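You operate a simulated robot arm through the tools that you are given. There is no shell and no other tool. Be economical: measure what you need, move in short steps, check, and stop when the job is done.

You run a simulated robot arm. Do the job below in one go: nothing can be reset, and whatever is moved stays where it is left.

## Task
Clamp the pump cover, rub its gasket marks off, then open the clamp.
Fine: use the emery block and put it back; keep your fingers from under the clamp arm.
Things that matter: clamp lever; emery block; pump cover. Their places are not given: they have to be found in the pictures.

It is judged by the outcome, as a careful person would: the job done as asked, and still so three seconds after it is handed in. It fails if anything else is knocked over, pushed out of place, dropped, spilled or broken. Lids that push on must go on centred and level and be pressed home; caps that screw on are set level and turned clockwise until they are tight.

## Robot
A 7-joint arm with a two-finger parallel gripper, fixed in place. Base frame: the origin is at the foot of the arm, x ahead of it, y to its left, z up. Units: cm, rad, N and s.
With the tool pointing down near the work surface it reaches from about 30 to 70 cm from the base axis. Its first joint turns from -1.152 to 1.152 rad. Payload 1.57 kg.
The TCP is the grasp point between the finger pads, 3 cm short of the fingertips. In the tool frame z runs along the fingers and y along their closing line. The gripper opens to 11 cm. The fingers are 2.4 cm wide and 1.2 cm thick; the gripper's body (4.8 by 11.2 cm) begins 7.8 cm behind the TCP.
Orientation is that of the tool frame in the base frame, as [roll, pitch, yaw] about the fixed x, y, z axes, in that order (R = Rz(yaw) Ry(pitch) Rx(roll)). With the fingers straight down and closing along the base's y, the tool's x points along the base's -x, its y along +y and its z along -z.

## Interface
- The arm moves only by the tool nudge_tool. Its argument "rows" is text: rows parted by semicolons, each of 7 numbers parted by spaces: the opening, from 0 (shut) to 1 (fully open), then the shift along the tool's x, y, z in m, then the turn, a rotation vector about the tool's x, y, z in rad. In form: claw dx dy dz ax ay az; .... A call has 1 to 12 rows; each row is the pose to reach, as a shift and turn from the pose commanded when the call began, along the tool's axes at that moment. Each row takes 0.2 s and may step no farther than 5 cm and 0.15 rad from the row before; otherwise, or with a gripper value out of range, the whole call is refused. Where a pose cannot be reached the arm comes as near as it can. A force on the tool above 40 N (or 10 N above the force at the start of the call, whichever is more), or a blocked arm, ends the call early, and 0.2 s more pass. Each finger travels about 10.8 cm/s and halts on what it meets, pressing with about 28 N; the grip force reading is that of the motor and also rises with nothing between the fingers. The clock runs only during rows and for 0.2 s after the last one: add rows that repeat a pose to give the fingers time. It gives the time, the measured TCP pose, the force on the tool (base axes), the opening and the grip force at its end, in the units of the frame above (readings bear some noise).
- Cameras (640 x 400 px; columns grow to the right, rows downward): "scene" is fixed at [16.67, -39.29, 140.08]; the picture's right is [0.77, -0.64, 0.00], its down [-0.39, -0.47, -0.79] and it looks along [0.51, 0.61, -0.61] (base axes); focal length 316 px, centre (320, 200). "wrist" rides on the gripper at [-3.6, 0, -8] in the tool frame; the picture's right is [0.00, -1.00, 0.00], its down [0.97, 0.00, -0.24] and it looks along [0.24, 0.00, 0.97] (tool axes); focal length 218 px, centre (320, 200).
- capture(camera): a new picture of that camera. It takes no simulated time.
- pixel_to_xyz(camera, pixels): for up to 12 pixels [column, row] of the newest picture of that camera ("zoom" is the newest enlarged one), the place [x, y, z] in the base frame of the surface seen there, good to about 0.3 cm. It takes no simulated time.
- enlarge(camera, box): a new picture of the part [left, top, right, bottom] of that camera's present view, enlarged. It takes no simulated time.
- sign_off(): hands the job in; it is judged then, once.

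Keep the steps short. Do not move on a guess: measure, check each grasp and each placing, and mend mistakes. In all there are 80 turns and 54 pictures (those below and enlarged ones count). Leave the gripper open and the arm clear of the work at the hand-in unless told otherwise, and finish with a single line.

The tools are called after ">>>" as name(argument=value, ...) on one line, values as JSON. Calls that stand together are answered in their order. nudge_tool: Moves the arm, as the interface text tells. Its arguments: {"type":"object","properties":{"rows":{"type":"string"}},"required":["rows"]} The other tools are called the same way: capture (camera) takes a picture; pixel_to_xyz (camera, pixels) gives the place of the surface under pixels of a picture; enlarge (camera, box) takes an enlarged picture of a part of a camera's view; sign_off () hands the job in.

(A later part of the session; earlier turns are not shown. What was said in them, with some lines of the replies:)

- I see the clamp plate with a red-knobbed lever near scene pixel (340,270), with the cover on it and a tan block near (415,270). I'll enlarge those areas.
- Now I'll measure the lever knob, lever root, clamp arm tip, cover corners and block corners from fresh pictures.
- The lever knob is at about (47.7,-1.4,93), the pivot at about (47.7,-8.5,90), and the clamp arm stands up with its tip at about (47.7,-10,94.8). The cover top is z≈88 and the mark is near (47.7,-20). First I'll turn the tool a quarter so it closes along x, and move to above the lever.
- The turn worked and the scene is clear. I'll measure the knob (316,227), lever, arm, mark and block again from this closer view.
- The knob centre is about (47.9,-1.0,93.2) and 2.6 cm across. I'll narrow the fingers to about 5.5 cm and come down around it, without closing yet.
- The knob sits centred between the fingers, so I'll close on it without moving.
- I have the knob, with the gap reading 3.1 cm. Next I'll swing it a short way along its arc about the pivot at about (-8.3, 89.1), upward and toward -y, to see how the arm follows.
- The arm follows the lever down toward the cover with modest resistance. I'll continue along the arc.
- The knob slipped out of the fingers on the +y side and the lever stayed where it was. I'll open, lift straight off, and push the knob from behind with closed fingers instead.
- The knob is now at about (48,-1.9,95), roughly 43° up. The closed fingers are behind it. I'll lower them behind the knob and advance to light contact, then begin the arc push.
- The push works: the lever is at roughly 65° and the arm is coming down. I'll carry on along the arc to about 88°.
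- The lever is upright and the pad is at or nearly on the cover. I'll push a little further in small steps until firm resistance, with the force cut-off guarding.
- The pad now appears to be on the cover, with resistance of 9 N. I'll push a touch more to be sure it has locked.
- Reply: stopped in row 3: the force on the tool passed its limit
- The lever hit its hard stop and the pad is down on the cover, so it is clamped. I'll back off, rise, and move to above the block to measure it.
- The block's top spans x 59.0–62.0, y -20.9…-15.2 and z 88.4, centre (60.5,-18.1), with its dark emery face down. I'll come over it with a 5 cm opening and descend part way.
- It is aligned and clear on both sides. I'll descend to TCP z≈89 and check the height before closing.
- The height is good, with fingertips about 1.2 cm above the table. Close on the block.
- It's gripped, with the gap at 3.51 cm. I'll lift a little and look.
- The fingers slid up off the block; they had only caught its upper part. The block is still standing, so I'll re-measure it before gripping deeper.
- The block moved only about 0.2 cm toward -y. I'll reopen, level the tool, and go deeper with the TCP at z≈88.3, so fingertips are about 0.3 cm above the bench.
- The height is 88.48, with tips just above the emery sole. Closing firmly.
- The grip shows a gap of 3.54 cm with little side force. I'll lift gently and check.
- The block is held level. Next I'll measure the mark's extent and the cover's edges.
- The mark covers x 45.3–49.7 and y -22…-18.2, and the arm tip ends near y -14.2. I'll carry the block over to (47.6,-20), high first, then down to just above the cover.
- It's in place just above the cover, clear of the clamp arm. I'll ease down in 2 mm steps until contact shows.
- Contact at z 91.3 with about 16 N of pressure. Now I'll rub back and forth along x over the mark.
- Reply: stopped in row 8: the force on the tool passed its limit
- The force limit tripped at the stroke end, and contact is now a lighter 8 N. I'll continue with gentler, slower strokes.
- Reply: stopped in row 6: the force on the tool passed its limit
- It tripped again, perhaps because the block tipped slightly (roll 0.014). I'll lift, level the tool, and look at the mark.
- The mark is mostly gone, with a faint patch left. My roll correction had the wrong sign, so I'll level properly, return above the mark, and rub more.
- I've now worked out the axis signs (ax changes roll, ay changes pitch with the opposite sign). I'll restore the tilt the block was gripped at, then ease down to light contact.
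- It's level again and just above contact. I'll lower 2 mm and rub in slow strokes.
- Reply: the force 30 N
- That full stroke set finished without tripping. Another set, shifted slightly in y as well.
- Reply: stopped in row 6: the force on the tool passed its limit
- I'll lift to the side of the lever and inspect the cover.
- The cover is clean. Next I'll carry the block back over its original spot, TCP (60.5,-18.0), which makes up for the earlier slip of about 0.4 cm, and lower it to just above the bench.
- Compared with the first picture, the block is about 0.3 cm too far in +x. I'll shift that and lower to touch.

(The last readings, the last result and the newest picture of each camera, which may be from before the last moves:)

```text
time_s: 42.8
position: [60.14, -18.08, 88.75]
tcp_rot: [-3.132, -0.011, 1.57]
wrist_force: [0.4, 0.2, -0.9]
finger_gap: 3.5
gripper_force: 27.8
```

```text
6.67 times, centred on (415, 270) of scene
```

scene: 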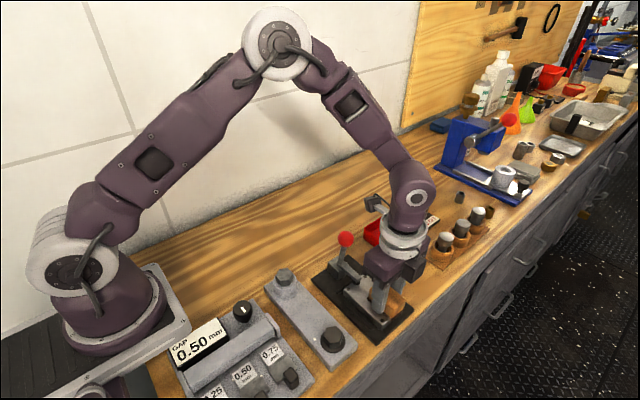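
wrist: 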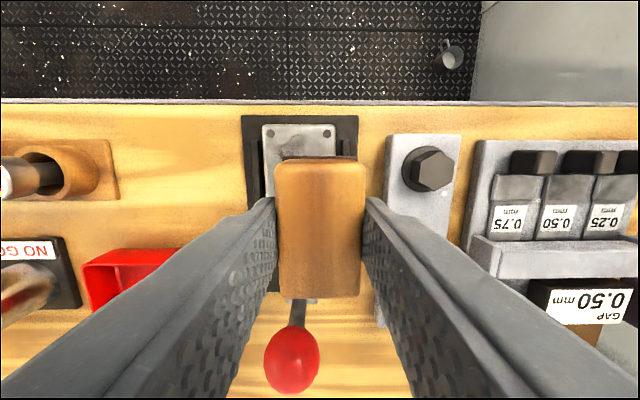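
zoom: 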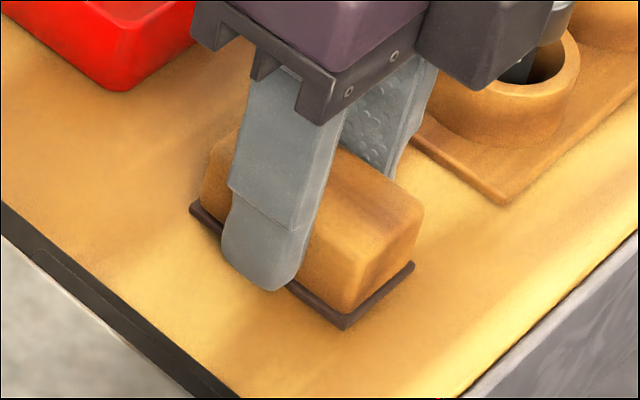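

It is within 1–2 mm of its first position. I'll nudge back 1 mm and lower until contact is felt.

>>> nudge_tool(rows="0.1 0 0.0015 0 0 0 0; 0.1 0 0.0015 0.001 0 0 0; 0.1 0 0.0015 0.002 0 0 0; 0.1 0 0.0015 0.002 0 0 0")

```text
time_s: 43.8
position: [60.35, -18.08, 88.43]
tcp_rot: [-3.133, -0.006, 1.57]
wrist_force: [-2.2, -0.3, 8.4]
finger_gap: 3.5
gripper_force: 27.6
```

Touching the bench with 8 N. I'll open gently and rise straight up.

>>> nudge_tool(rows="0.38 0 0.0015 0.002 0 0 0; 0.45 0 0.0015 0.002 0 0 0; 0.45 0 0.0015 0.002 0 0 0; 0.45 0 0.0015 -0.03 0 0 0; 0.45 0 0.0015 -0.07 0 0 0; 0.45 0 0.0015 -0.11 0 0 0; 0.45 0 0.0015 -0.14 0 0 0; 0.45 0 0.0015 -0.14 0 0 0")

>>> enlarge(camera="scene", box=[385, 240, 445, 300])

```text
time_s: 45.6
position: [60.7, -18.07, 102.53]
tcp_rot: [-3.132, -0.009, 1.567]
wrist_force: [-0.3, 0.5, 0.3]
finger_gap: 4.99
gripper_force: 0.0
```

```text
6.67 times, centred on (415, 270) of scene
```

zoom: 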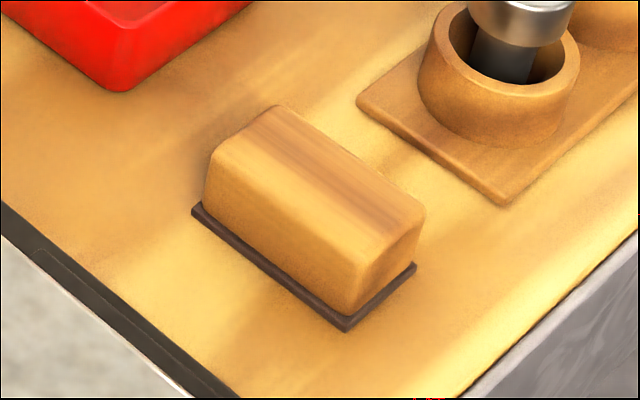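

The block is back in place. Next is the clamp: I'll measure the knob now so I can push it back from its -y side with closed fingers, staying above the clamp arm.

>>> capture(camera="scene")

>>> pixel_to_xyz(camera="scene", pixels=[[346, 239], [346, 233], [351, 241], [344, 254], [352, 268], [360, 277]])

```text
12 pictures are left
```

scene: 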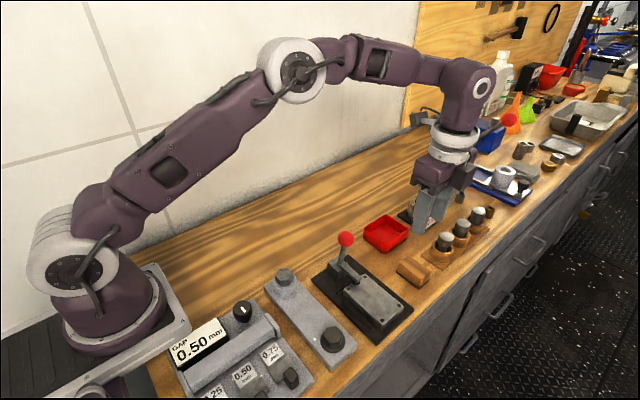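

```text
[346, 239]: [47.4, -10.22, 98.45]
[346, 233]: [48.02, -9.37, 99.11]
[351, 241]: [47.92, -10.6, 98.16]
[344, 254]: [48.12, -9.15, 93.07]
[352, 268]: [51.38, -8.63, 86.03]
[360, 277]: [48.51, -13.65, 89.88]
```

The knob centre is about (48.1,-9.3,97.6). I'll close the fingers and move to (48.1,-15), tips at about 97, well above the clamp arm.

>>> nudge_tool(rows="0 0 -0.04 0 0 0 0; 0 0.01 -0.08 0 0 0 0; 0 0.02 -0.12 0 0 0 0; 0 0.031 -0.126 0.01 0 0 0; 0 0.031 -0.126 0.026 0 0 0; 0 0.031 -0.126 0.026 0 0 0")

>>> enlarge(camera="scene", box=[280, 170, 420, 310])

```text
time_s: 47.0
position: [47.98, -15.01, 99.69]
tcp_rot: [-3.132, -0.009, 1.57]
wrist_force: [-0.2, -0.2, 0.0]
finger_gap: 0.01
gripper_force: 21.4
```

```text
2.86 times, centred on (350, 240) of scene
```

zoom: 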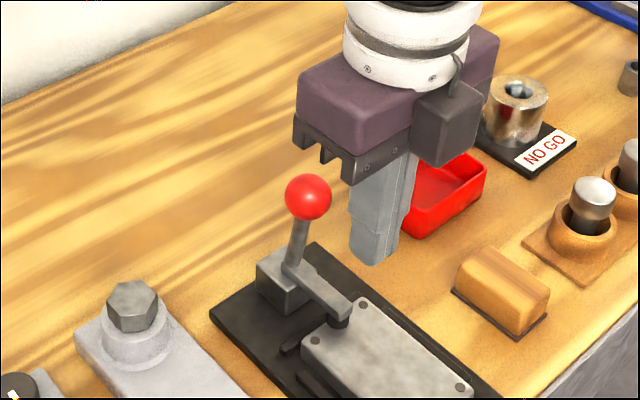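

I'll move to contact and push the knob toward +y along its arc, to about 66° first.

>>> nudge_tool(rows="0 0.02 0 0 0 0 0; 0 0.031 0 0 0 0 0; 0 0.036 0 0 0 0 0; 0 0.041 0 0 0 0 0; 0 0.046 0 0 0 0 0; 0 0.052 0 0 0 0 0; 0 0.057 0 0.001 0 0 0; 0 0.062 0 0.002 0 0 0; 0 0.067 0 0.0035 0 0 0; 0 0.072 0 0.005 0 0 0; 0 0.077 0 0.007 0 0 0")

>>> enlarge(camera="scene", box=[280, 170, 420, 310])

```text
time_s: 49.4
position: [48.04, -7.3, 99.32]
tcp_rot: [-3.132, -0.01, 1.571]
wrist_force: [-0.2, -0.6, 1.1]
finger_gap: 0.0
gripper_force: 21.1
```

```text
2.86 times, centred on (350, 240) of scene
```

zoom: 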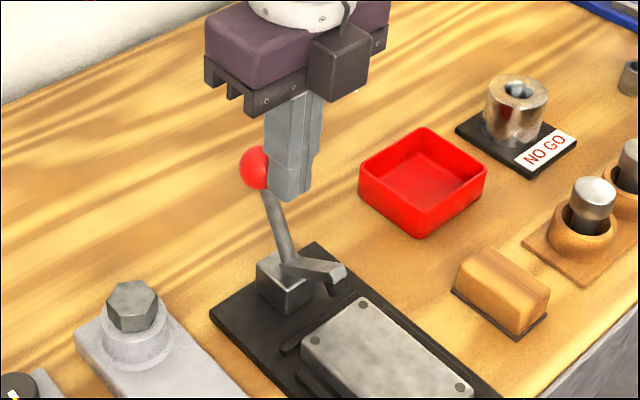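

The arm is lifting off the cover. I'll continue down the arc toward the lever's original open angle.

>>> nudge_tool(rows="0 0.0043 0 0.0023 0 0 0; 0 0.0085 0 0.0046 0 0 0; 0 0.0122 0 0.007 0 0 0; 0 0.0158 0 0.0096 0 0 0; 0 0.0192 0 0.0125 0 0 0; 0 0.0226 0 0.0155 0 0 0; 0 0.0257 0 0.0187 0 0 0; 0 0.0287 0 0.022 0 0 0; 0 0.0315 0 0.025 0 0 0; 0 0.0341 0 0.0285 0 0 0; 0 0.0362 0 0.031 0 0 0; 0 0.038 0 0.034 0 0 0")

>>> enlarge(camera="scene", box=[260, 170, 420, 300])

```text
time_s: 52.0
position: [47.94, -3.38, 95.84]
tcp_rot: [-3.134, -0.006, 1.571]
wrist_force: [-0.3, -0.9, -0.6]
finger_gap: 0.0
gripper_force: 21.2
```

```text
3.08 times, centred on (340, 235) of scene
```

zoom: 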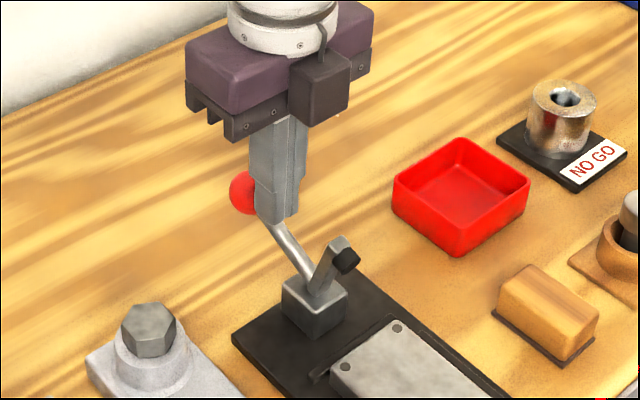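

The arm tip is back at its starting pixel (345,258). I'll give one small extra push to confirm the open stop.

>>> nudge_tool(rows="0 0.0025 0 0.002 0 0 0; 0 0.005 0 0.004 0 0 0; 0 0.005 0 0.004 0 0 0")

```text
time_s: 53.0
position: [48.08, -3.47, 95.54]
tcp_rot: [-3.133, 0.0, 1.568]
wrist_force: [-2.2, -7.1, 8.3]
finger_gap: 0.03
gripper_force: 21.4
stopped in row 3: the force on the tool passed its limit (the readings are from after the stop); the commanded pose is now the measured one
```

The hard stop is reached, so the clamp is fully open. I'll back off upward, move clear and open the gripper.

>>> nudge_tool(rows="0 -0.008 0 -0.01 0 0 0; 0 -0.012 0 -0.05 0 0 0; 0 -0.012 0 -0.09 0 0 0; 0 -0.012 0 -0.13 0 0 0; 0.5 0.02 0 -0.16 0 0 0; 1 0.06 0 -0.16 0 0 0; 1 0.1 0 -0.16 0 0 0; 1 0.1 0 -0.16 0 0 0; 1 0.1 0 -0.16 0 0 0")

>>> capture(camera="scene")

>>> enlarge(camera="scene", box=[290, 200, 450, 350])

```text
time_s: 55.0
position: [48.12, 6.79, 111.66]
tcp_rot: [-3.135, -0.003, 1.567]
wrist_force: [0.0, 0.2, -0.4]
finger_gap: 10.98
gripper_force: 0.2
```

```text
8 pictures are left
```

scene: 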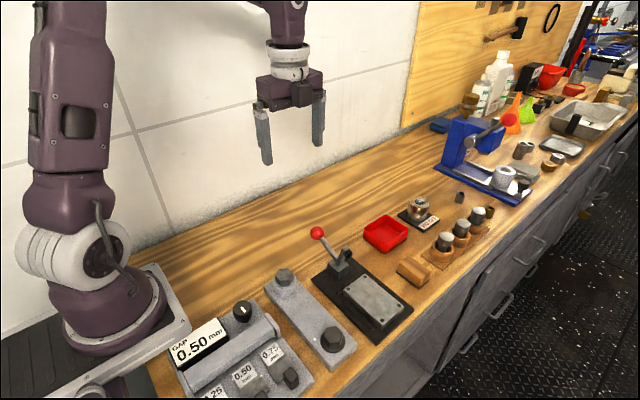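

```text
2.67 times, centred on (370, 275) of scene
```

zoom: 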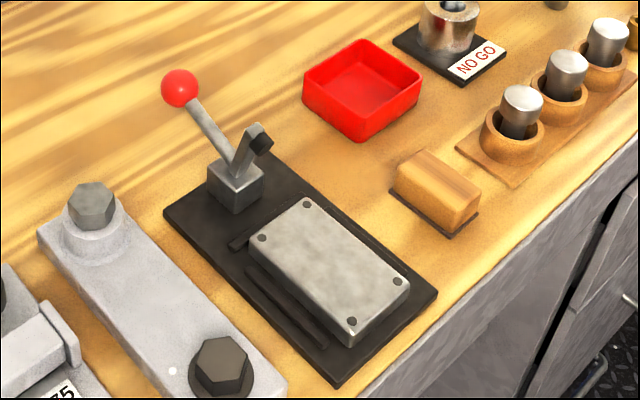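

The clamp is open, the cover is clean and in place, the block is back, and the arm is clear with the gripper open. Handing in.

>>> sign_off()

```text
The job is handed in.
```

The pump cover was clamped, its gasket marks were rubbed off with the emery block, the block was put back within a millimetre or two of its place, and the clamp was opened again.
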